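You operate a simulated robot arm through the tools that you are given. There is no shell and no other tool.

Carry out the task below with a simulated robot arm. There is one attempt and no reset: what you move stays moved.

TASK
Zip up the yellow case and lay it in the red tray.
Fine: Latch it in the cradle for the zip; leave the latch back.

The check looks at the end state, three seconds after you hand in, the way a careful person would. Anything else that was tipped, shoved, dropped, spilled or broken makes it a failure.

THE ROBOT
A 6-joint arm with a two-finger parallel gripper, fixed in place. Base frame: the origin is at the foot of the arm, x ahead of it, y to its left, z up; the work surface is at about z = 800. Readings come in mm, degrees, newtons and seconds.
Its first joint turns from -166.0 to 166.0 degrees. Payload 3.43 kg.
The TCP is the grasp point between the finger pads, 34 mm short of the fingertips. In the tool frame z runs along the fingers and y along their closing line. Largest opening 128 mm; finger width 24, thickness 12; the body of the gripper, 48 by 130 mm, starts 96 mm behind the TCP.
Orientation is told as [roll, pitch, yaw] about the base's x, y, z axes, in that order, counted from this pose: with the fingers straight down and closing along the base's y, the tool's x points along the base's -x, its y along +y and its z along -z.

THE INTERFACE
- The arm moves only by the tool step_arm. Its argument "targets" is a list that holds one entry, the list of rows, each a list of 6 numbers: the shift along the tool's x, y, z in mm, then the turn, a rotation vector about the tool's x, y, z in degrees. In form: [[[x, y, z, ax, ay, az], ...]]. A call has 1 to 20 rows; each row is the pose to reach, as a shift and turn from the pose commanded when the call began, along the tool's axes at that moment. "claw" is the closure in counts, from 0 (fully open) to 255 (shut), set as the call begins (left out, the last holds). Rows are played at 5 a second. More than 50 mm and 8.6 degrees between two rows, or a gripper value outside its range, and nothing of the call is played. A pose out of reach is approached as far as the arm can. The call stops where the force on the tool passes 90 N (or 10 N more than at its start, if that is more) or the arm is blocked; 0.2 s more then pass. The fingers move at their own pace (about 153 mm/s each) and stop on an object; they squeeze with about 42 N. The grip force told is the motor's: it shows also when the fingers shut on nothing. Time passes only in rows, and 0.2 s behind the last, so rows that repeat a pose let the fingers close. The reply holds the time, the measured pose of the TCP, the force on the tool along the base axes, the opening and the grip force, in the units named above and with some noise, with the torque about the TCP (base axes, N m) and any sound that the robot's microphone picked up.
- Cameras (640 x 400 px; columns grow to the right, rows downward): "scene" is fixed at [397.5, 498.5, 1379.8]; the picture's right is [-0.40, -0.92, 0.00], its down [-0.82, 0.35, -0.45] and it looks along [0.42, -0.18, -0.89] (base axes); focal length 311 px, centre (320, 200). "wrist" rides on the gripper at [76, -11, -160] in the tool frame; the picture's right is [0.15, 0.99, 0.00], its down [-0.88, 0.13, -0.46] and it looks along [-0.45, 0.07, 0.89] (tool axes); focal length 234 px, centre (320, 200). There is no depth. A picture from a camera that has moved, and an enlarged one, comes with that camera's place and axes in the base frame and with its lens.
- get_image(camera): a new picture of that camera. It takes no simulated time.
- close_up(camera, box): a new picture of the part [left, top, right, bottom] of that camera's present view, enlarged. It takes no simulated time.
- hand_in(): hands the job in; it is judged then, once.

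Nothing tells you positions but the pictures and the camera data. Unless the task says otherwise, let go and move clear before handing in.

The tools are called after ">>>" as a command line: name --argument value ..., lists and objects as JSON in quotes. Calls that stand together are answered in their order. step_arm: Moves the arm, as the interface text tells. Its arguments: {"type":"object","properties":{"targets":{"type":"array","items":{"type":"array","items":{"type":"array","items":{"type":"number"}}}},"claw":{"type":"number"}},"required":["targets"]} The other tools are called the same way: get_image (camera) takes a picture; close_up (camera, box) takes an enlarged picture of a part of a camera's view; hand_in () hands the job in.

At the start:

```text
time: 0.0
tool_pos: [585.4, 236.7, 1039.5]
tcp_rot: [0.0, -0.2, 0.0]
ft_force: [-0.5, 0.1, -0.6]
wrist_torque: [0.01, 0.01, 0.01]
grip_width: 128.0
finger_force: 0.0
```

scene: 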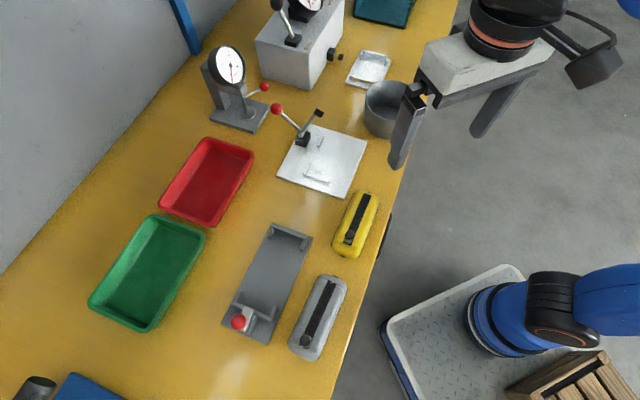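
wrist: 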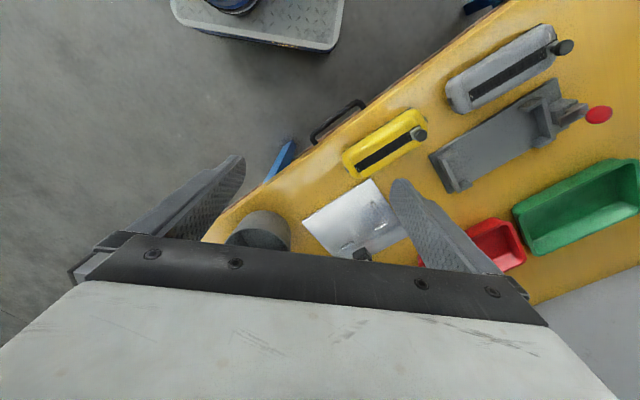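

I see a yellow case near the table's front edge, a grey cradle with a red-knobbed latch beside a grey case, a red tray, and a green tray. I'll look closer before moving.

>>> close_up --camera "scene" --box '[200, 170, 400, 370]'

>>> close_up --camera "scene" --box '[310, 180, 400, 270]'

>>> close_up --camera "scene" --box '[210, 210, 320, 350]'

>>> close_up --camera "wrist" --box '[320, 0, 640, 200]'

```text
2.00 times, centred on (300, 270) of scene
camera zoom: at [397.5, 498.5, 1379.8], right [-0.4, -0.92, 0.0], down [-0.82, 0.35, -0.45], along [0.42, -0.18, -0.89], focal length 622 px, centre (360, 60)
```

zoom: 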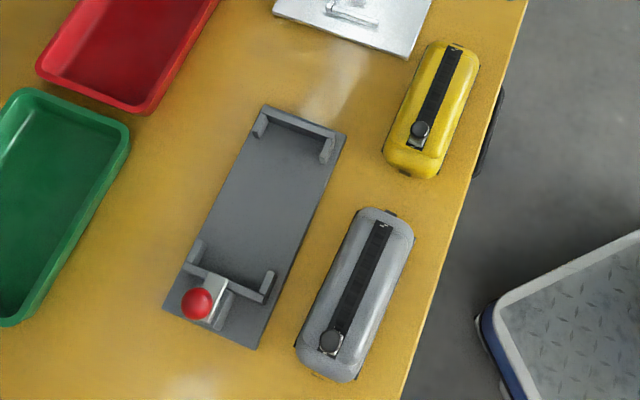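

```text
4.44 times, centred on (355, 225) of scene
camera zoom: at [397.5, 498.5, 1379.8], right [-0.4, -0.92, 0.0], down [-0.82, 0.35, -0.45], along [0.42, -0.18, -0.89], focal length 1382 px, centre (164, 89)
```

zoom: 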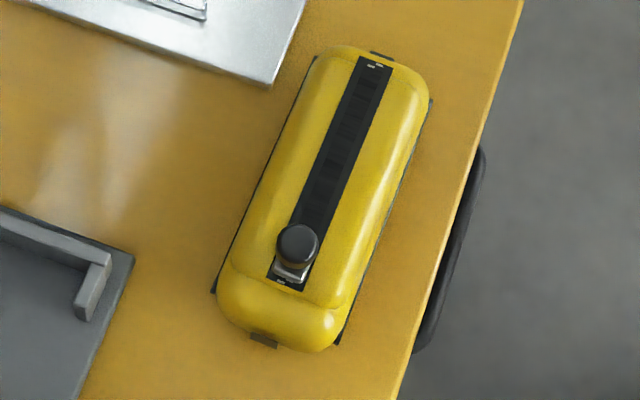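

```text
2.86 times, centred on (265, 280) of scene
camera zoom: at [397.5, 498.5, 1379.8], right [-0.4, -0.92, 0.0], down [-0.82, 0.35, -0.45], along [0.42, -0.18, -0.89], focal length 889 px, centre (477, -29)
```

zoom: 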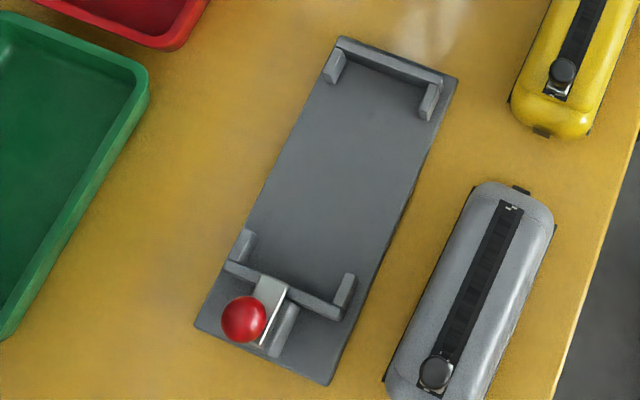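

```text
2.00 times, centred on (480, 100) of wrist
camera zoom: at [507.3, 225.9, 1200.1], right [-0.15, 0.99, 0.0], down [0.88, 0.13, 0.46], along [0.45, 0.07, -0.89], focal length 468 px, centre (0, 400)
```

zoom: 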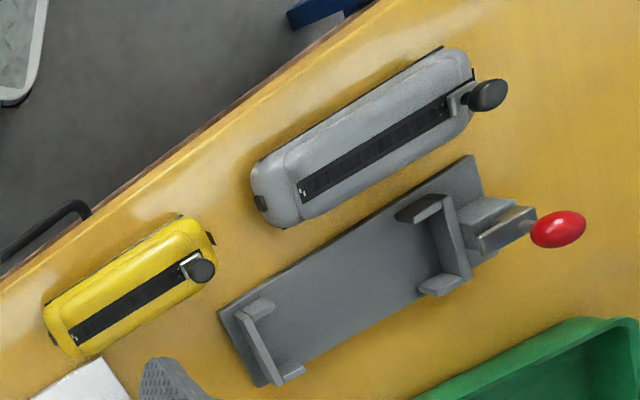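

The yellow case is about 148 mm long and lies at roughly -46° near (588, 338), with its slider at the near end. The cradle is parallel to it, centred near (555, 530). I'll bring the wrist camera closer to study the case and the latch.

>>> step_arm --targets '[[[25, 21, 15, 0, 0, 0], [50, 42, 30, 0, 0, 0], [75, 64, 45, 0, 0, 0], [100, 85, 60, 0, 0, 0]]]'

```text
time: 1.0
tool_pos: [484.3, 321.7, 980.5]
tcp_rot: [0.1, 0.0, 0.0]
ft_force: [0.1, -0.2, -0.4]
wrist_torque: [0.0, -0.02, 0.01]
grip_width: 128.3
finger_force: 0.1
```

>>> get_image --camera "wrist"

>>> get_image --camera "scene"

```text
taken
camera wrist: at [406.7, 311.0, 1140.2], right [-0.15, 0.99, 0.0], down [0.88, 0.13, 0.46], along [0.45, 0.07, -0.89], focal length 234 px, centre (320, 200)
```

wrist: 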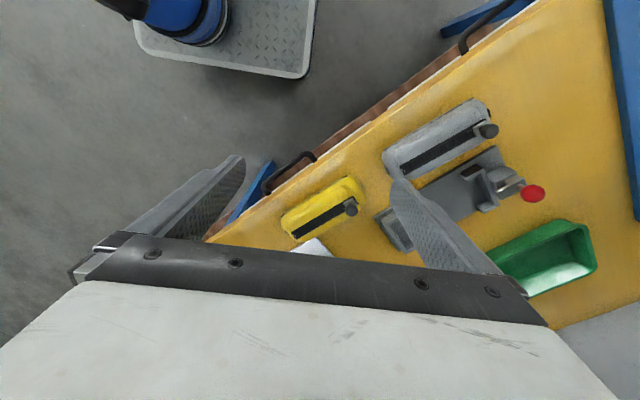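

```text
taken
```

scene: 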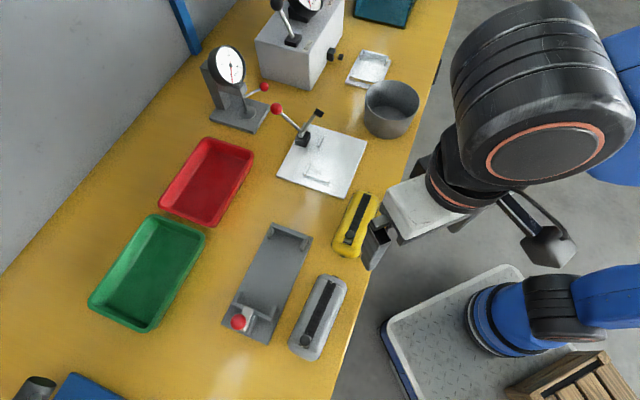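

The case is centred in the wrist view now. I'll enlarge the case and the latch.

>>> close_up --camera "wrist" --box '[260, 150, 400, 250]'

>>> close_up --camera "wrist" --box '[370, 90, 570, 260]'

```text
4.00 times, centred on (330, 200) of wrist
camera zoom: at [406.7, 311.0, 1140.2], right [-0.15, 0.99, 0.0], down [0.88, 0.13, 0.46], along [0.45, 0.07, -0.89], focal length 937 px, centre (280, 200)
```

zoom: 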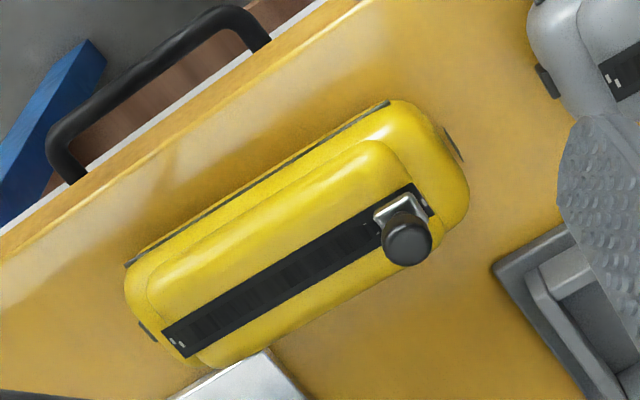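

```text
2.35 times, centred on (470, 175) of wrist
camera zoom: at [406.7, 311.0, 1140.2], right [-0.15, 0.99, 0.0], down [0.88, 0.13, 0.46], along [0.45, 0.07, -0.89], focal length 551 px, centre (-33, 259)
```

zoom: 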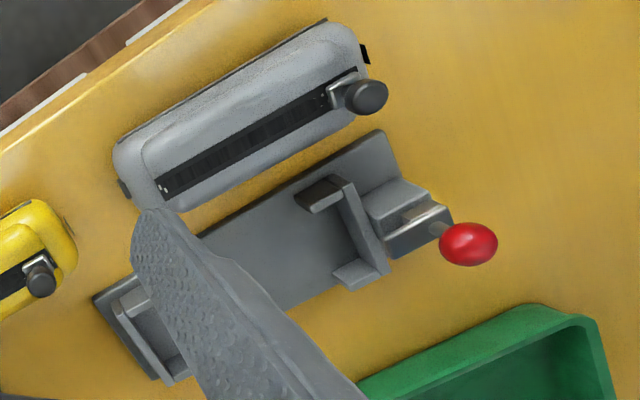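

I need a closer look at the latch mechanism, whose ball sits at roughly (493, 592, 875). I'm moving above and short of it.

>>> step_arm --targets '[[[8, 37, 0, 0, 0, 0], [16, 74, 0, 0, 0, 0], [24, 111, 0, 0, 0, 0], [32, 148, 0, 0, 0, 0], [40, 185, 0, 0, 0, 0], [48, 222, 0, 0, 0, 0], [57, 259, 5, 0, 0, 0]]]'

```text
time: 2.6
tool_pos: [426.5, 581.2, 975.7]
tcp_rot: [0.1, -0.1, -0.1]
ft_force: [0.3, 0.4, 0.9]
wrist_torque: [0.08, -0.04, 0.01]
grip_width: 127.9
finger_force: 0.2
```

>>> close_up --camera "wrist" --box '[220, 120, 420, 245]'

>>> get_image --camera "wrist"

```text
3.20 times, centred on (320, 182) of wrist
camera zoom: at [350.0, 570.5, 1136.1], right [-0.15, 0.99, 0.0], down [0.88, 0.13, 0.46], along [0.45, 0.07, -0.89], focal length 749 px, centre (320, 256)
```

zoom: 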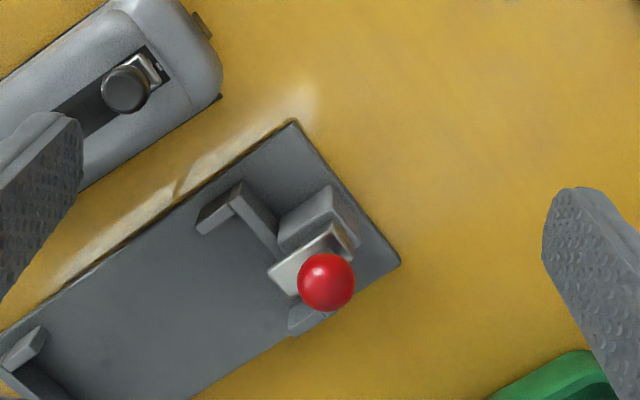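

```text
taken
camera wrist: at [350.0, 570.5, 1136.1], right [-0.15, 0.99, 0.0], down [0.88, 0.13, 0.46], along [0.45, 0.07, -0.89], focal length 234 px, centre (320, 200)
```

wrist: 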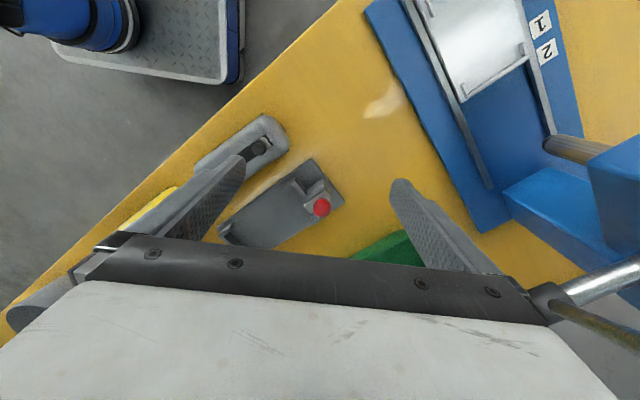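

The latch looks like a metal bar in a guide on the cradle's centre line, with a ball on a vertical stem. I'll turn the wrist 45° and come closer to view it from the side.

>>> step_arm --targets '[[[-6, -3, 0, 0, 0, -7.5], [-12, -6, 0, 0, 0, -15], [-18, -9, 10, 0, 0, -22.5], [-24, -13, 20, 0, 0, -30], [-30, -16, 30, 0, 0, -37.5], [-36.5, -19, 45, 0, 0, -45]]]'

```text
time: 4.0
tool_pos: [463.4, 562.7, 928.9]
tcp_rot: [-0.2, 0.0, 45.1]
ft_force: [-0.3, 0.2, 0.3]
wrist_torque: [0.03, -0.02, 0.0]
grip_width: 127.6
finger_force: 0.1
```

>>> get_image --camera "wrist"

>>> close_up --camera "wrist" --box '[220, 120, 420, 245]'

```text
taken
camera wrist: at [417.3, 501.1, 1089.6], right [-0.8, 0.59, 0.0], down [0.53, 0.72, 0.46], along [0.27, 0.37, -0.89], focal length 234 px, centre (320, 200)
```

wrist: 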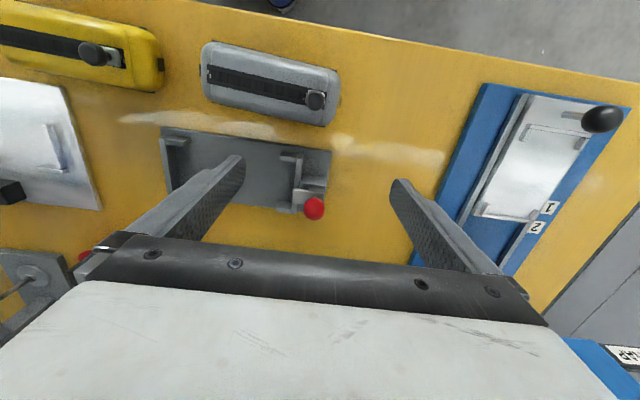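

```text
3.20 times, centred on (320, 182) of wrist
camera zoom: at [417.3, 501.1, 1089.6], right [-0.8, 0.59, 0.0], down [0.53, 0.72, 0.46], along [0.27, 0.37, -0.89], focal length 749 px, centre (320, 256)
```

zoom: 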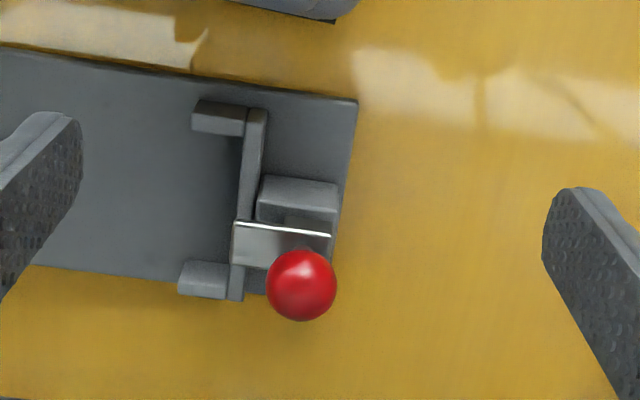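

The latch seems to be a 34 mm bar lying in a guide along the cradle axis, with the ball at about (494, 594, 874). I'll tilt the wrist for a lower side view to see its heights.

>>> step_arm --targets '[[[26, 0, 0, 0, -6.5, 0], [52, 0, 0, 0, -13, 0], [78, 0, 0, 0, -19.5, 0], [104, 0, 0, 0, -26, 0], [130, 0, 0, 0, -32.5, 0], [158, 0, 0, 0, -40, 0]]]'

```text
time: 5.4
tool_pos: [351.8, 451.5, 928.6]
tcp_rot: [-0.1, -40.1, 45.2]
ft_force: [-0.2, 0.9, -0.6]
wrist_torque: [-0.02, -0.01, -0.03]
grip_width: 128.0
finger_force: 0.0
```

>>> get_image --camera "wrist"

>>> close_up --camera "wrist" --box '[240, 130, 400, 230]'

```text
taken
camera wrist: at [245.5, 329.5, 1003.1], right [-0.78, 0.62, -0.1], down [0.17, 0.36, 0.92], along [0.6, 0.7, -0.39], focal length 234 px, centre (320, 200)
```

wrist: 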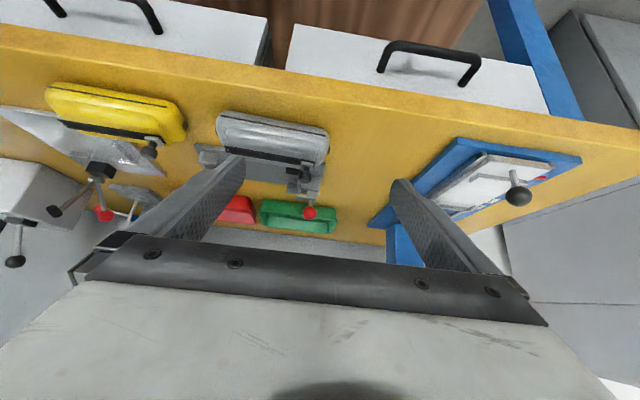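

```text
4.00 times, centred on (320, 180) of wrist
camera zoom: at [245.5, 329.5, 1003.1], right [-0.78, 0.62, -0.1], down [0.17, 0.36, 0.92], along [0.6, 0.7, -0.39], focal length 937 px, centre (320, 280)
```

zoom: 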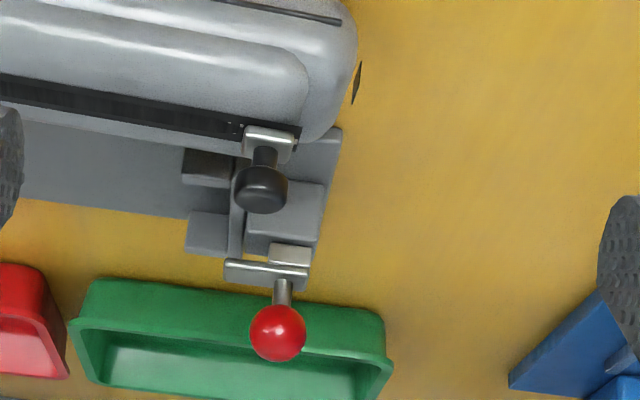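

The bar sits on top of the guide block with its nose over the end wall, and the stem and ball stand up at the rear. So pushing the ball toward the nest should slide it over the case. I'll bring the tool upright again and then go over the yellow case with the wrist turned to -45°.

>>> step_arm --targets '[[[-5, 0, -6, 0, 6.67, 0], [-10, 0, -12, 0, 13.33, 0], [-16, 0, -19, 0, 20, 0], [-21, 0, -25, 0, 26.67, 0], [-27, 0, -32, 0, 33.33, 0], [-32, 0, -38, 0, 40, 0]]]'

>>> step_arm --targets '[[[-8, -17, 2, 0, 0, 8.2], [-16, -34, 4, 0, 0, 16.4], [-24, -51, 5, 0, 0, 24.6], [-32, -68, 7, 0, 0, 32.8], [-40, -85, 9, 0, 0, 41], [-48, -102, 10, 0, 0, 49.2], [-56, -119, 12, 0, 0, 57.4], [-64, -136, 14, 0, 0, 65.6], [-71, -153, 16, 0, 0, 73.8], [-79, -170, 18, 0, 0, 82], [-87, -187, 19, 0, 0, 90]]]'

```text
time: 6.8
tool_pos: [350.9, 449.5, 981.1]
tcp_rot: [0.0, 0.0, 45.0]
ft_force: [-1.2, -0.3, -0.2]
wrist_torque: [0.05, -0.01, 0.01]
grip_width: 128.2
finger_force: 0.1
```

```text
time: 9.2
tool_pos: [545.7, 378.0, 959.2]
tcp_rot: [0.2, 0.0, -45.1]
ft_force: [0.1, 0.0, 0.0]
wrist_torque: [-0.02, 0.0, 0.0]
grip_width: 127.7
finger_force: 0.0
```

>>> get_image --camera "wrist"

>>> close_up --camera "wrist" --box '[240, 130, 400, 230]'

>>> get_image --camera "scene"

```text
taken
camera wrist: at [483.6, 425.8, 1120.4], right [0.6, 0.8, 0.0], down [0.71, -0.53, 0.46], along [0.37, -0.27, -0.89], focal length 234 px, centre (320, 200)
```

wrist: 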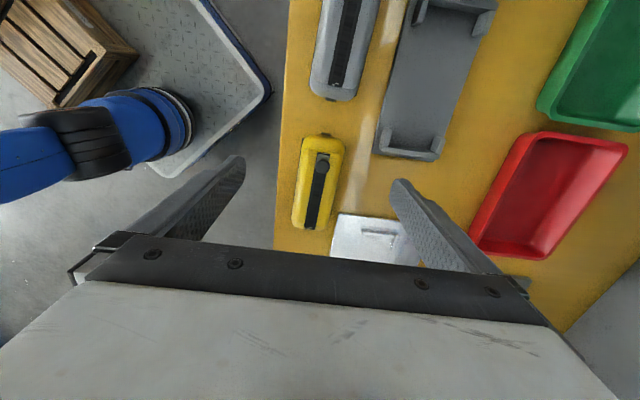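

```text
4.00 times, centred on (320, 180) of wrist
camera zoom: at [483.6, 425.8, 1120.4], right [0.6, 0.8, 0.0], down [0.71, -0.53, 0.46], along [0.37, -0.27, -0.89], focal length 937 px, centre (320, 280)
```

zoom: 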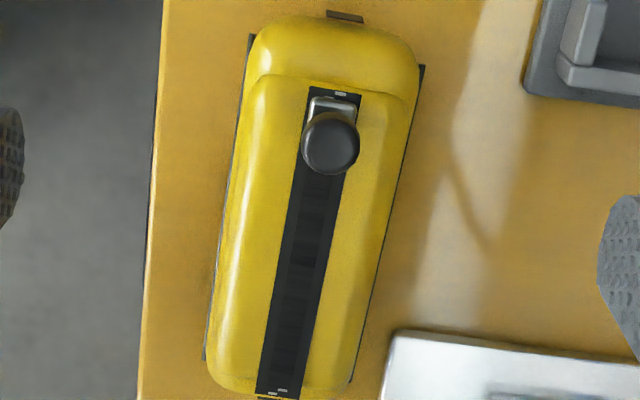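

```text
taken
```

scene: 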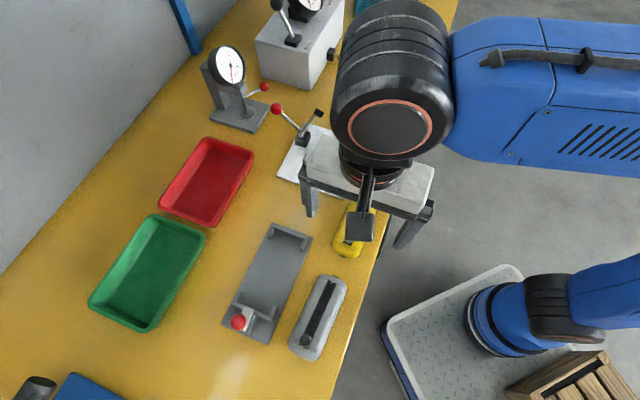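

The yellow case measures about 60 mm wide at the base, centred near (592.7, 338) and turned about -46.5°. Its top is near z = 835, and the knob is at about (555, 376, 864). Next I'll measure the cradle from the same camera attitude.

>>> step_arm --targets '[[[26, 19, 0, 0, 0, 0], [52, 38, 0, 0, 0, 0], [79, 57, 0, 0, 0, 0], [105, 76, 0, 0, 0, 0], [131, 95, 0, 0, 0, 0], [158, 114, 0, 0, 0, 0]]]'

```text
time: 10.6
tool_pos: [515.2, 571.9, 960.2]
tcp_rot: [0.2, 0.0, -45.1]
ft_force: [0.1, -0.5, 1.1]
wrist_torque: [0.06, -0.03, 0.02]
grip_width: 128.1
finger_force: 0.1
```

>>> get_image --camera "wrist"

>>> close_up --camera "wrist" --box '[230, 130, 390, 230]'

>>> close_up --camera "wrist" --box '[240, 70, 400, 170]'

```text
taken
camera wrist: at [452.5, 617.4, 1121.1], right [0.6, 0.8, 0.0], down [0.71, -0.53, 0.46], along [0.37, -0.27, -0.89], focal length 234 px, centre (320, 200)
```

wrist: 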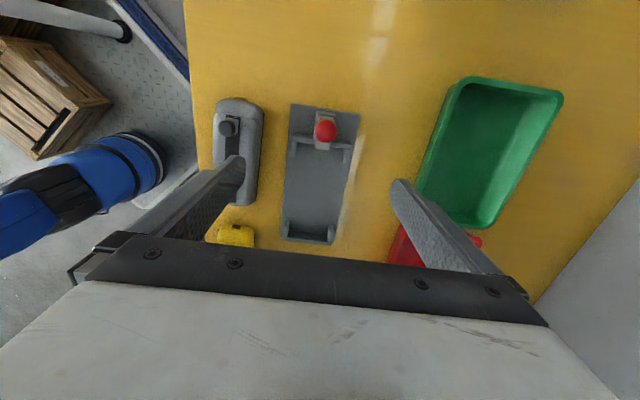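

```text
4.00 times, centred on (310, 180) of wrist
camera zoom: at [452.5, 617.4, 1121.1], right [0.6, 0.8, 0.0], down [0.71, -0.53, 0.46], along [0.37, -0.27, -0.89], focal length 937 px, centre (360, 280)
```

zoom: 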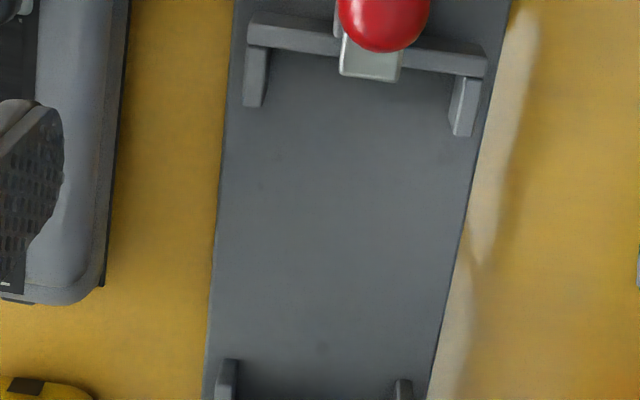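

```text
4.00 times, centred on (320, 120) of wrist
camera zoom: at [452.5, 617.4, 1121.1], right [0.6, 0.8, 0.0], down [0.71, -0.53, 0.46], along [0.37, -0.27, -0.89], focal length 937 px, centre (320, 520)
```

zoom: 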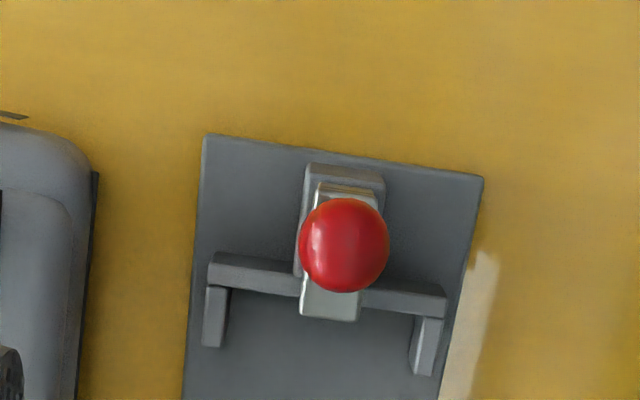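

The cradle axis measures about -44.7°. I still need its far end wall and posts from this view.

>>> close_up --camera "wrist" --box '[250, 170, 378, 250]'

>>> close_up --camera "wrist" --box '[270, 95, 380, 165]'

>>> close_up --camera "scene" --box '[255, 215, 320, 260]'

```text
5.00 times, centred on (314, 210) of wrist
camera zoom: at [452.5, 617.4, 1121.1], right [0.6, 0.8, 0.0], down [0.71, -0.53, 0.46], along [0.37, -0.27, -0.89], focal length 1171 px, centre (350, 150)
```

zoom: 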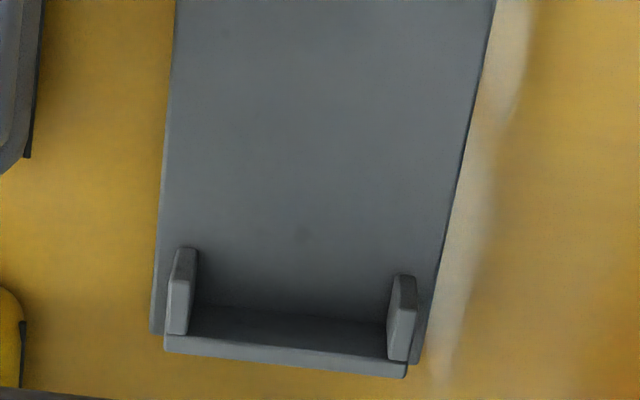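

```text
5.71 times, centred on (325, 130) of wrist
camera zoom: at [452.5, 617.4, 1121.1], right [0.6, 0.8, 0.0], down [0.71, -0.53, 0.46], along [0.37, -0.27, -0.89], focal length 1338 px, centre (291, 600)
```

zoom: 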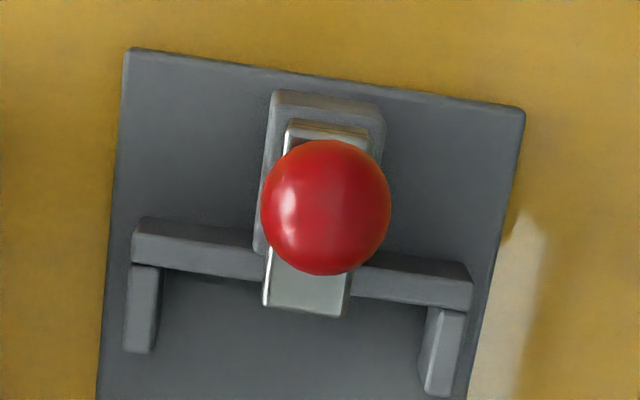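

```text
8.89 times, centred on (288, 238) of scene
camera zoom: at [397.5, 498.5, 1379.8], right [-0.4, -0.92, 0.0], down [-0.82, 0.35, -0.45], along [0.42, -0.18, -0.89], focal length 2765 px, centre (609, -133)
```

zoom: 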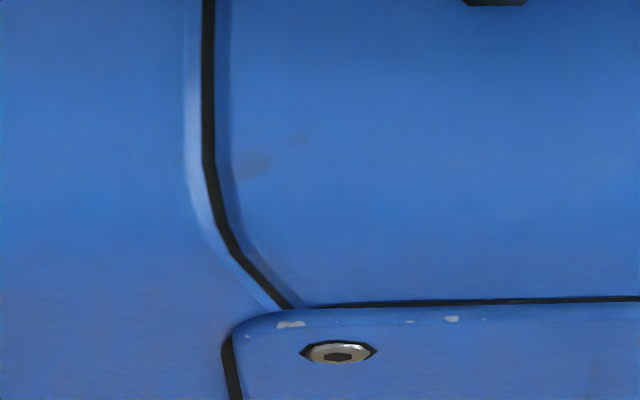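

The nest is about 149 × 60 mm inside, centred near (564.7, 522.4) at -44.7°, with wall tops near z = 826. Now I'll go above the yellow case with the yaw matched to it.

>>> step_arm --targets '[[[-31, -16, 0, 0, 0, 0.2], [-63, -31, 0, 0, 0, 0.4], [-94, -47, 0, 0, 0, 0.6], [-126, -63, 0, 0, 0, 0.8], [-157, -79, 0, 0, 0, 1.0], [-189, -94, 0, 0, 0, 1.2], [-220.3, -110.1, 0, 0, 0, 1.4], [-220.3, -110.1, 30, 0, 0, 1.4]]]'

```text
time: 12.4
tool_pos: [592.7, 337.5, 930.0]
tcp_rot: [0.2, -0.1, -46.4]
ft_force: [0.3, 0.7, -0.7]
wrist_torque: [-0.02, -0.02, -0.02]
grip_width: 128.0
finger_force: 0.0
```

>>> get_image --camera "wrist"

>>> close_up --camera "wrist" --box '[230, 80, 422, 200]'

>>> get_image --camera "scene"

```text
taken
camera wrist: at [532.1, 385.1, 1091.1], right [0.62, 0.79, 0.0], down [0.7, -0.55, 0.46], along [0.36, -0.28, -0.89], focal length 234 px, centre (320, 200)
```

wrist: 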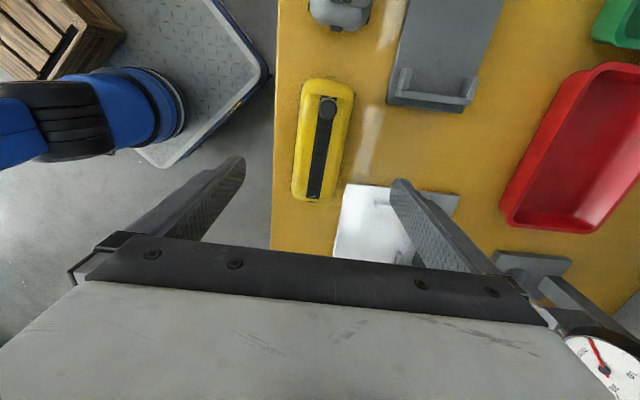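

```text
3.33 times, centred on (326, 140) of wrist
camera zoom: at [532.1, 385.1, 1091.1], right [0.62, 0.79, 0.0], down [0.7, -0.55, 0.46], along [0.36, -0.28, -0.89], focal length 781 px, centre (300, 400)
```

zoom: 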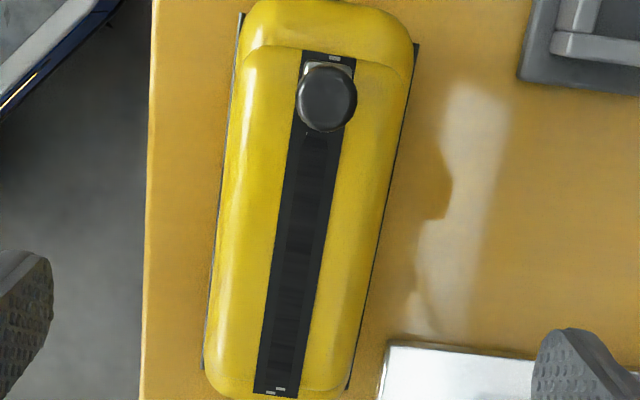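

```text
taken
```

scene: 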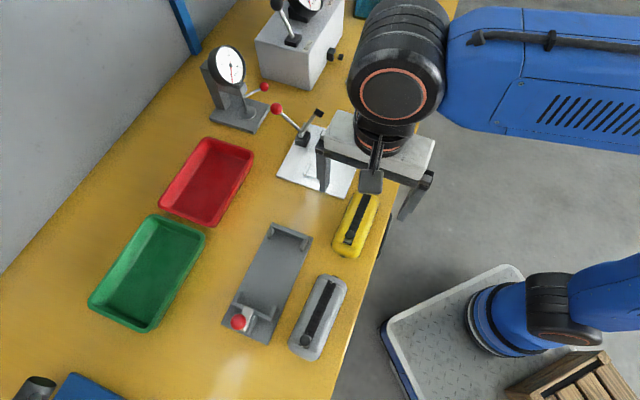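

The case lies well centred between the open fingers, and the white plate is clear of the finger's path. I'll descend until the fingertips are just above the table, at about z = 808.

>>> step_arm --targets '[[[2, 0, 30, 0, 0, 0.2], [2, 0, 60, 0, 0, 0.2], [2, 0, 80, 0, 0, 0.2], [2, 0, 88, 0, 0, 0.2], [2, 0, 88, 0, 0, 0.2]]]'

```text
time: 13.6
tool_pos: [591.7, 339.0, 842.4]
tcp_rot: [0.2, -0.1, -46.7]
ft_force: [-0.1, -0.4, 0.5]
wrist_torque: [0.01, 0.01, -0.02]
grip_width: 127.8
finger_force: 0.0
```

>>> get_image --camera "wrist"

>>> get_image --camera "scene"

```text
taken
camera wrist: at [529.9, 387.3, 1003.0], right [0.62, 0.79, 0.0], down [0.7, -0.55, 0.46], along [0.36, -0.28, -0.89], focal length 234 px, centre (320, 200)
```

wrist: 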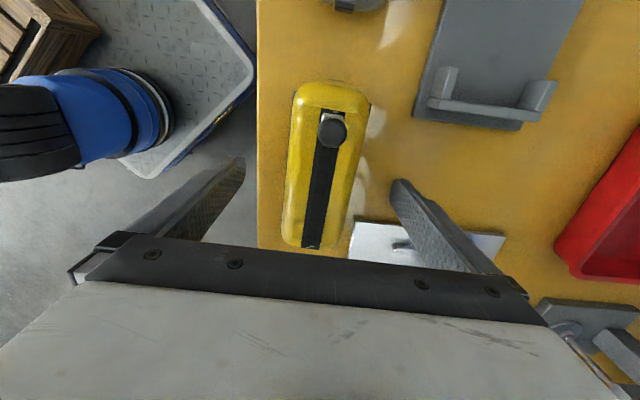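

```text
taken
```

scene: 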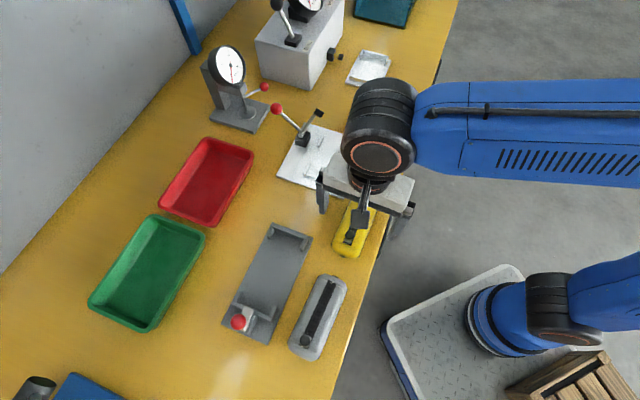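

The fingers straddle the case cleanly, so I'm closing on it now.

>>> step_arm --targets '[[[0, 0, 0, 0, 0, 0], [0, 0, 0, 0, 0, 0], [0, 0, 0, 0, 0, 0], [0, 0, 0, 0, 0, 0], [0, 0, 0, 0, 0, 0]]]' --claw 255

```text
time: 14.8
tool_pos: [591.0, 339.1, 843.3]
tcp_rot: [0.1, 0.0, -46.6]
ft_force: [0.7, -0.4, 0.5]
wrist_torque: [-0.04, -0.03, 0.0]
grip_width: 55.3
finger_force: 42.1
```

The grip is 55.3 mm at 42 N. I'll lift straight up and check how the case sits in the fingers.

>>> step_arm --targets '[[[0, 0, -10, 0, 0, 0], [0, 0, -30, 0, 0, 0], [0, 0, -55, 0, 0, 0], [0, 0, -80, 0, 0, 0]]]'

```text
time: 15.8
tool_pos: [590.6, 339.2, 923.0]
tcp_rot: [-0.1, -0.1, -46.7]
ft_force: [0.5, -0.3, -1.4]
wrist_torque: [-0.01, -0.01, 0.01]
grip_width: 54.8
finger_force: 41.6
```

>>> get_image --camera "wrist"

>>> close_up --camera "wrist" --box '[230, 60, 422, 260]'

>>> close_up --camera "scene" --box '[280, 100, 440, 280]'

```text
taken
camera wrist: at [529.8, 387.6, 1083.0], right [0.62, 0.79, 0.0], down [0.7, -0.55, 0.46], along [0.36, -0.28, -0.89], focal length 234 px, centre (320, 200)
```

wrist: 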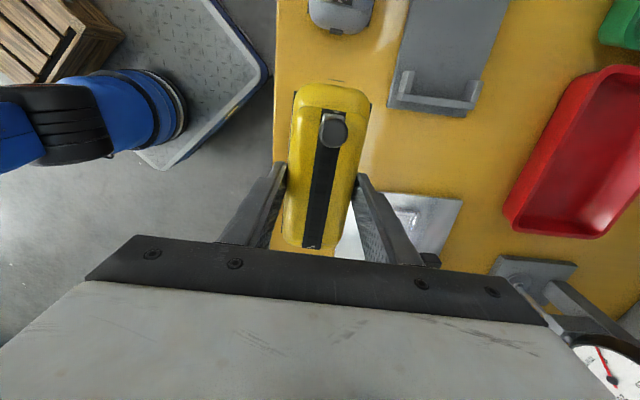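

```text
2.00 times, centred on (326, 160) of wrist
camera zoom: at [529.8, 387.6, 1083.0], right [0.62, 0.79, 0.0], down [0.7, -0.55, 0.46], along [0.36, -0.28, -0.89], focal length 468 px, centre (308, 280)
```

zoom: 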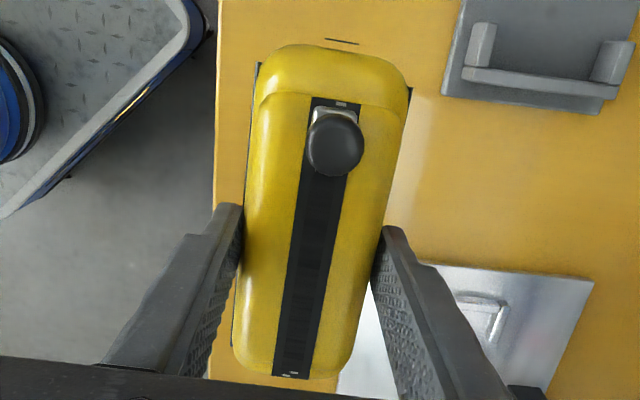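

```text
2.22 times, centred on (360, 190) of scene
camera zoom: at [397.5, 498.5, 1379.8], right [-0.4, -0.92, 0.0], down [-0.82, 0.35, -0.45], along [0.42, -0.18, -0.89], focal length 691 px, centre (231, 222)
```

zoom: 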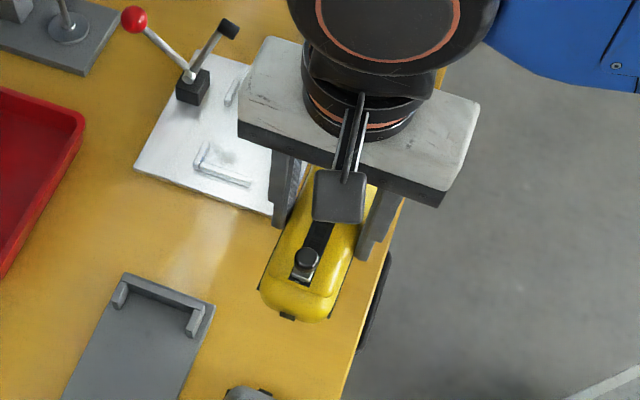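

The case is held squarely and sits about 2 mm off the grip centre. I'll carry it over the nest at a safe height, turning to -44.7°.

>>> step_arm --targets '[[[26, 18, -10, 0, 0, -0.3], [51, 36, -17, 0, 0, -0.7], [77, 53, -17, 0, 0, -1.0], [102, 71, -17, 0, 0, -1.3], [128, 89, -17, 0, 0, -1.7], [153.1, 106.7, -17, 0, 0, -2.0], [153.1, 106.7, -17, 0, 0, -2.0]]]'

```text
time: 17.4
tool_pos: [563.1, 523.9, 937.8]
tcp_rot: [0.1, 0.0, -44.7]
ft_force: [0.5, 0.0, -0.8]
wrist_torque: [0.0, 0.02, 0.03]
grip_width: 55.1
finger_force: 42.2
```

>>> get_image --camera "wrist"

>>> close_up --camera "wrist" --box '[230, 60, 422, 260]'

>>> close_up --camera "scene" --box '[200, 180, 340, 350]'

```text
taken
camera wrist: at [500.5, 570.2, 1098.7], right [0.59, 0.81, 0.0], down [0.72, -0.53, 0.46], along [0.37, -0.27, -0.89], focal length 234 px, centre (320, 200)
```

wrist: 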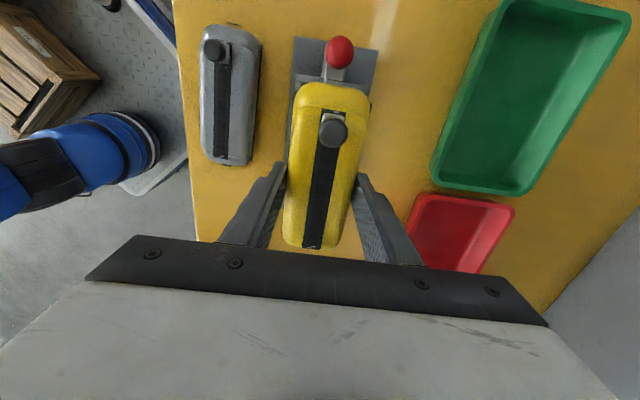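

```text
2.00 times, centred on (326, 160) of wrist
camera zoom: at [500.5, 570.2, 1098.7], right [0.59, 0.81, 0.0], down [0.72, -0.53, 0.46], along [0.37, -0.27, -0.89], focal length 468 px, centre (308, 280)
```

zoom: 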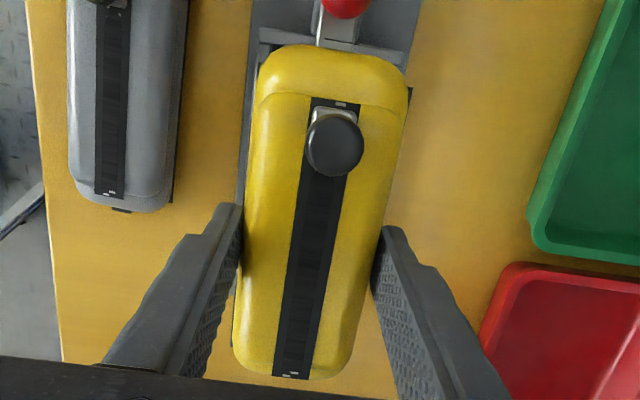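

```text
2.35 times, centred on (270, 265) of scene
camera zoom: at [397.5, 498.5, 1379.8], right [-0.4, -0.92, 0.0], down [-0.82, 0.35, -0.45], along [0.42, -0.18, -0.89], focal length 732 px, centre (438, 47)
```

zoom: 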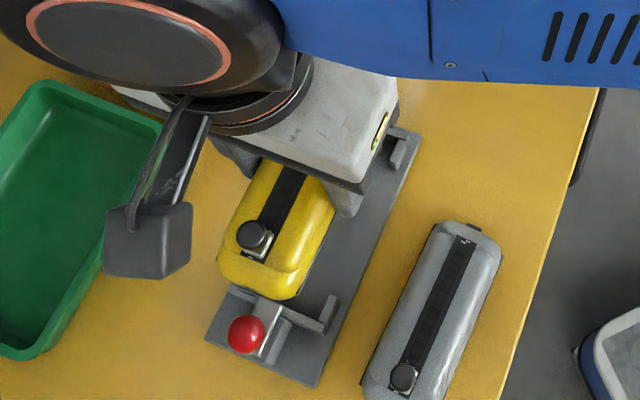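

Alignment looks plausible from above. I'll lower until the case bottom is about 10 mm above the wall tops and compare again.

>>> step_arm --targets '[[[0, 0, 20, 0, 0, 0], [0, 0, 40, 0, 0, 0], [0, 0, 58, 0, 0, 0], [0, 0, 58, 0, 0, 0]]]'

```text
time: 18.4
tool_pos: [562.8, 523.4, 882.6]
tcp_rot: [0.1, 0.0, -44.7]
ft_force: [2.3, -4.6, 18.4]
wrist_torque: [0.85, 0.89, 0.1]
grip_width: 55.0
finger_force: 42.0
```

There is already an 18 N upward push, and its torque puts the contact about 77 mm toward the latch on the centre line. So the case's end tab is touching the latch bar's nose. I'll back up slightly and look.

>>> step_arm --targets '[[[0, 0, -4, 0, 0, 0], [0, 0, -8, 0, 0, 0], [0, 0, -8, 0, 0, 0]]]'

```text
time: 19.2
tool_pos: [562.2, 524.0, 889.5]
tcp_rot: [0.1, -0.1, -44.6]
ft_force: [0.2, -0.6, -1.0]
wrist_torque: [0.04, 0.02, 0.01]
grip_width: 55.3
finger_force: 42.3
```

>>> close_up --camera "wrist" --box '[230, 40, 422, 160]'

>>> close_up --camera "scene" --box '[220, 240, 320, 350]'

>>> close_up --camera "wrist" --box '[270, 60, 390, 130]'

```text
3.33 times, centred on (326, 100) of wrist
camera zoom: at [501.0, 570.2, 1049.4], right [0.59, 0.81, 0.0], down [0.72, -0.53, 0.46], along [0.37, -0.27, -0.89], focal length 781 px, centre (300, 533)
```

zoom: 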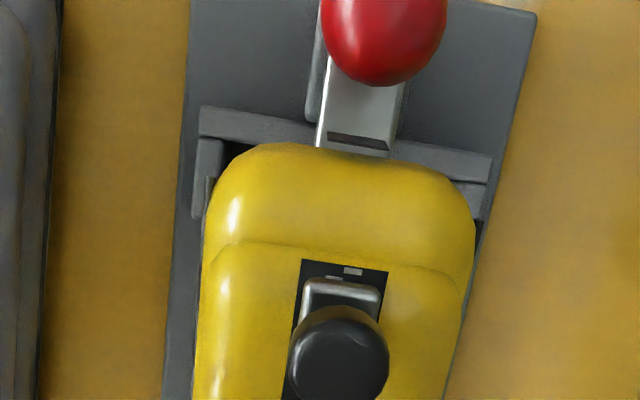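

```text
3.64 times, centred on (270, 295) of scene
camera zoom: at [397.5, 498.5, 1379.8], right [-0.4, -0.92, 0.0], down [-0.82, 0.35, -0.45], along [0.42, -0.18, -0.89], focal length 1131 px, centre (502, -146)
```

zoom: 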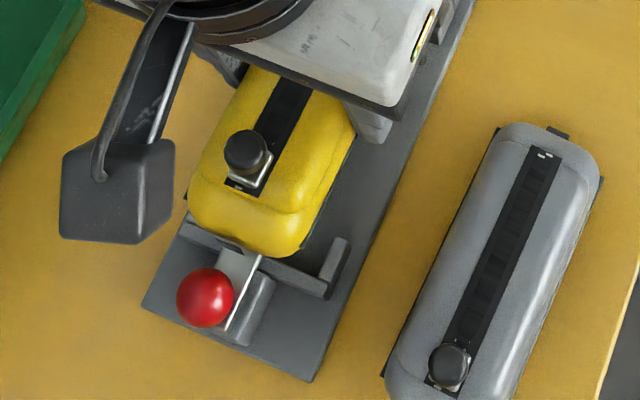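

```text
5.33 times, centred on (330, 95) of wrist
camera zoom: at [501.0, 570.2, 1049.4], right [0.59, 0.81, 0.0], down [0.72, -0.53, 0.46], along [0.37, -0.27, -0.89], focal length 1249 px, centre (267, 760)
```

zoom: 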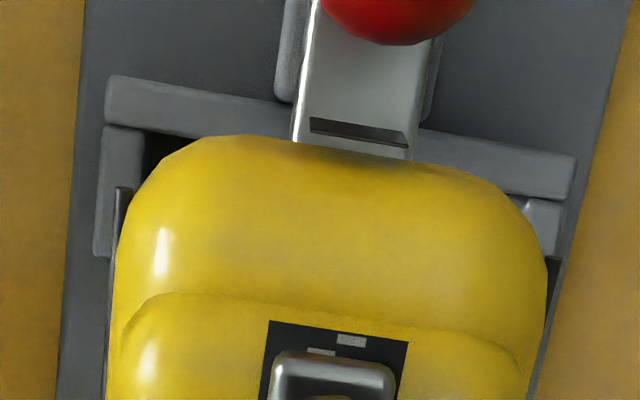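

Combining the views, the case's rim and end tabs sit about 17 mm above its bottom. That puts the case centre about 4 mm toward the latch from my grip, so the tab caught the bar nose, whose top is near z = 853. I'll shift 6.5 mm away from the latch and lower a little.

>>> step_arm --targets '[[[-3, 0.3, 0, 0, 0, 0], [-6.5, 0.5, 0, 0, 0, 0], [-6.5, 0.5, 6, 0, 0, 0], [-6.5, 0.5, 11, 0, 0, 0], [-6.5, 0.5, 11, 0, 0, 0]]]'

```text
time: 20.4
tool_pos: [568.8, 519.4, 878.5]
tcp_rot: [0.2, -0.1, -44.6]
ft_force: [0.0, -0.6, -0.8]
wrist_torque: [0.03, -0.02, -0.02]
grip_width: 55.1
finger_force: 41.8
```

No contact at this height. I'll check the gap at the latch end and the side posts.

>>> close_up --camera "wrist" --box '[270, 60, 390, 130]'

>>> close_up --camera "scene" --box '[220, 220, 320, 350]'

>>> get_image --camera "wrist"

```text
5.33 times, centred on (330, 95) of wrist
camera zoom: at [505.9, 565.3, 1038.5], right [0.59, 0.81, 0.0], down [0.72, -0.53, 0.46], along [0.37, -0.27, -0.89], focal length 1249 px, centre (267, 760)
```

zoom: 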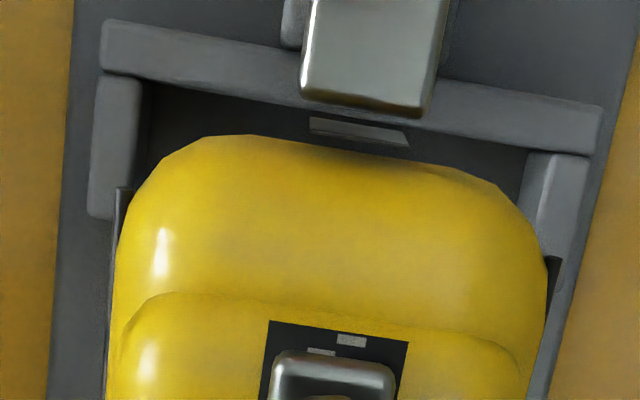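

```text
3.08 times, centred on (270, 285) of scene
camera zoom: at [397.5, 498.5, 1379.8], right [-0.4, -0.92, 0.0], down [-0.82, 0.35, -0.45], along [0.42, -0.18, -0.89], focal length 957 px, centre (474, -62)
```

zoom: 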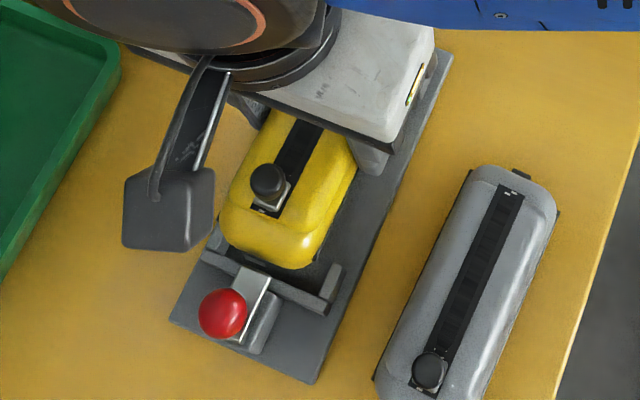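

```text
taken
camera wrist: at [505.9, 565.3, 1038.5], right [0.59, 0.81, 0.0], down [0.72, -0.53, 0.46], along [0.37, -0.27, -0.89], focal length 234 px, centre (320, 200)
```

wrist: 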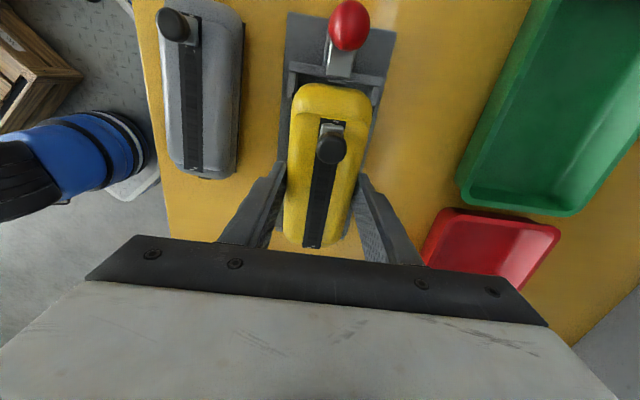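

The tab clears the latch wall by about 1.5 mm, and the sides look even between the posts. I'll lower in stages and watch the force.

>>> step_arm --targets '[[[0, 0, 5, 0, 0, 0], [0, 0, 10, 0, 0, 0], [0, 0, 14, 0, 0, 0], [0, 0, 17, 0, 0, 0], [0, 0, 17, 0, 0, 0]]]'

```text
time: 21.6
tool_pos: [569.0, 520.6, 861.1]
tcp_rot: [0.1, 0.0, -44.6]
ft_force: [-0.1, 0.1, -1.1]
wrist_torque: [-0.01, 0.02, 0.0]
grip_width: 55.2
finger_force: 41.7
```

>>> close_up --camera "wrist" --box '[270, 60, 390, 130]'

>>> close_up --camera "scene" --box '[225, 220, 325, 350]'

```text
5.33 times, centred on (330, 95) of wrist
camera zoom: at [506.1, 565.7, 1021.5], right [0.59, 0.81, 0.0], down [0.72, -0.53, 0.46], along [0.37, -0.27, -0.89], focal length 1249 px, centre (267, 760)
```

zoom: 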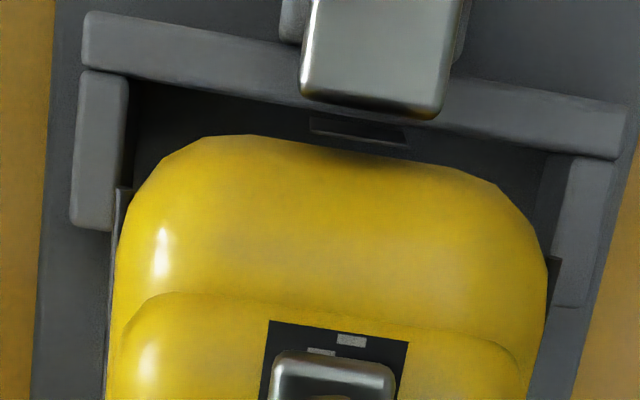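

```text
3.08 times, centred on (275, 285) of scene
camera zoom: at [397.5, 498.5, 1379.8], right [-0.4, -0.92, 0.0], down [-0.82, 0.35, -0.45], along [0.42, -0.18, -0.89], focal length 957 px, centre (458, -62)
```

zoom: 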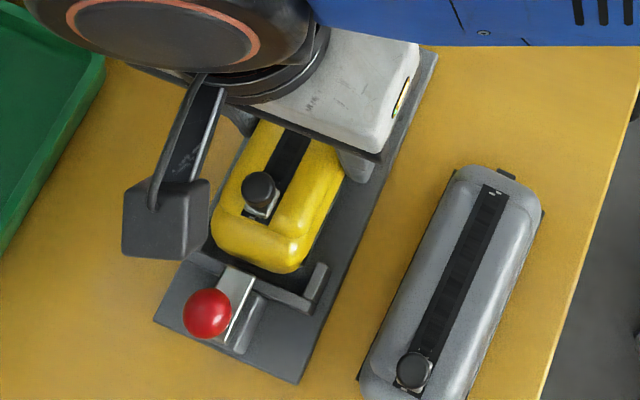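

Both sides show about 1.2–1.6 mm clearance and the tab about 1.5 mm to the latch wall. I'm continuing down gently.

>>> step_arm --targets '[[[0, 0, 2, 0, 0, 0], [0, 0, 4, 0, 0, 0], [0, 0, 6, 0, 0, 0], [0, 0, 6, 0, 0, 0]]]'

```text
time: 22.6
tool_pos: [568.4, 519.7, 857.6]
tcp_rot: [0.2, -0.1, -44.6]
ft_force: [-1.1, 1.7, 17.7]
wrist_torque: [-0.91, -0.49, 0.05]
grip_width: 55.1
finger_force: 41.9
```

I feel 17.7 N at the far end toward the base side, so a rim corner seems to rest on the far post. I'll lift 5 mm, nudge 1 mm sideways and 0.7 mm toward the latch, then retry.

>>> step_arm --targets '[[[0, 0, -4, 0, 0, 0], [0.7, 1.0, -4, 0, 0, 0], [0.7, 1.0, -2, 0, 0, 0], [0.7, 1.0, 0, 0, 0, 0], [0.7, 1.0, 0, 0, 0, 0]]]'

```text
time: 23.8
tool_pos: [568.7, 520.8, 856.3]
tcp_rot: [0.2, 0.0, -44.6]
ft_force: [1.0, 1.9, 19.7]
wrist_torque: [-1.01, -0.8, 0.16]
grip_width: 55.1
finger_force: 42.1
```

Contact again, now more on the centre line at the far end. It may be the tab on the far wall or the bottom reaching the plate, so I'll look before pressing further.

>>> close_up --camera "wrist" --box '[270, 60, 390, 130]'

>>> close_up --camera "scene" --box '[225, 240, 315, 340]'

>>> close_up --camera "wrist" --box '[220, 140, 420, 260]'

```text
5.33 times, centred on (330, 95) of wrist
camera zoom: at [505.8, 566.4, 1017.0], right [0.59, 0.81, 0.0], down [0.72, -0.53, 0.46], along [0.37, -0.27, -0.89], focal length 1249 px, centre (267, 760)
```

zoom: 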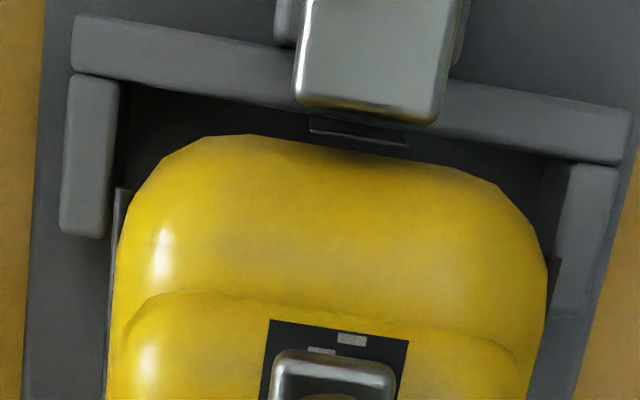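

```text
4.00 times, centred on (270, 290) of scene
camera zoom: at [397.5, 498.5, 1379.8], right [-0.4, -0.92, 0.0], down [-0.82, 0.35, -0.45], along [0.42, -0.18, -0.89], focal length 1244 px, centre (520, -160)
```

zoom: 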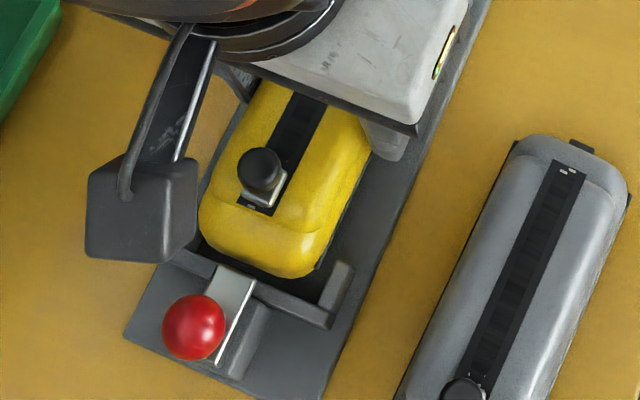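

```text
3.20 times, centred on (320, 200) of wrist
camera zoom: at [505.8, 566.4, 1017.0], right [0.59, 0.81, 0.0], down [0.72, -0.53, 0.46], along [0.37, -0.27, -0.89], focal length 749 px, centre (320, 200)
```

zoom: 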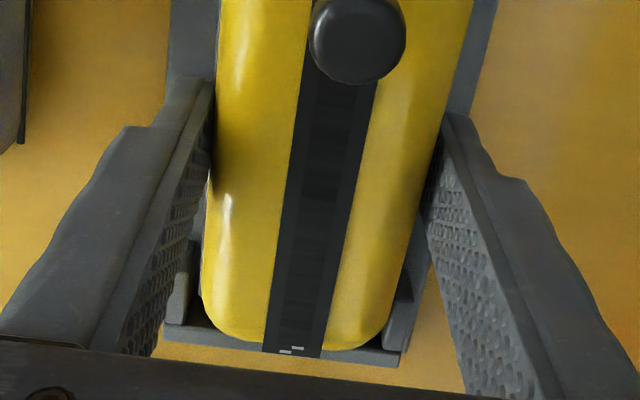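

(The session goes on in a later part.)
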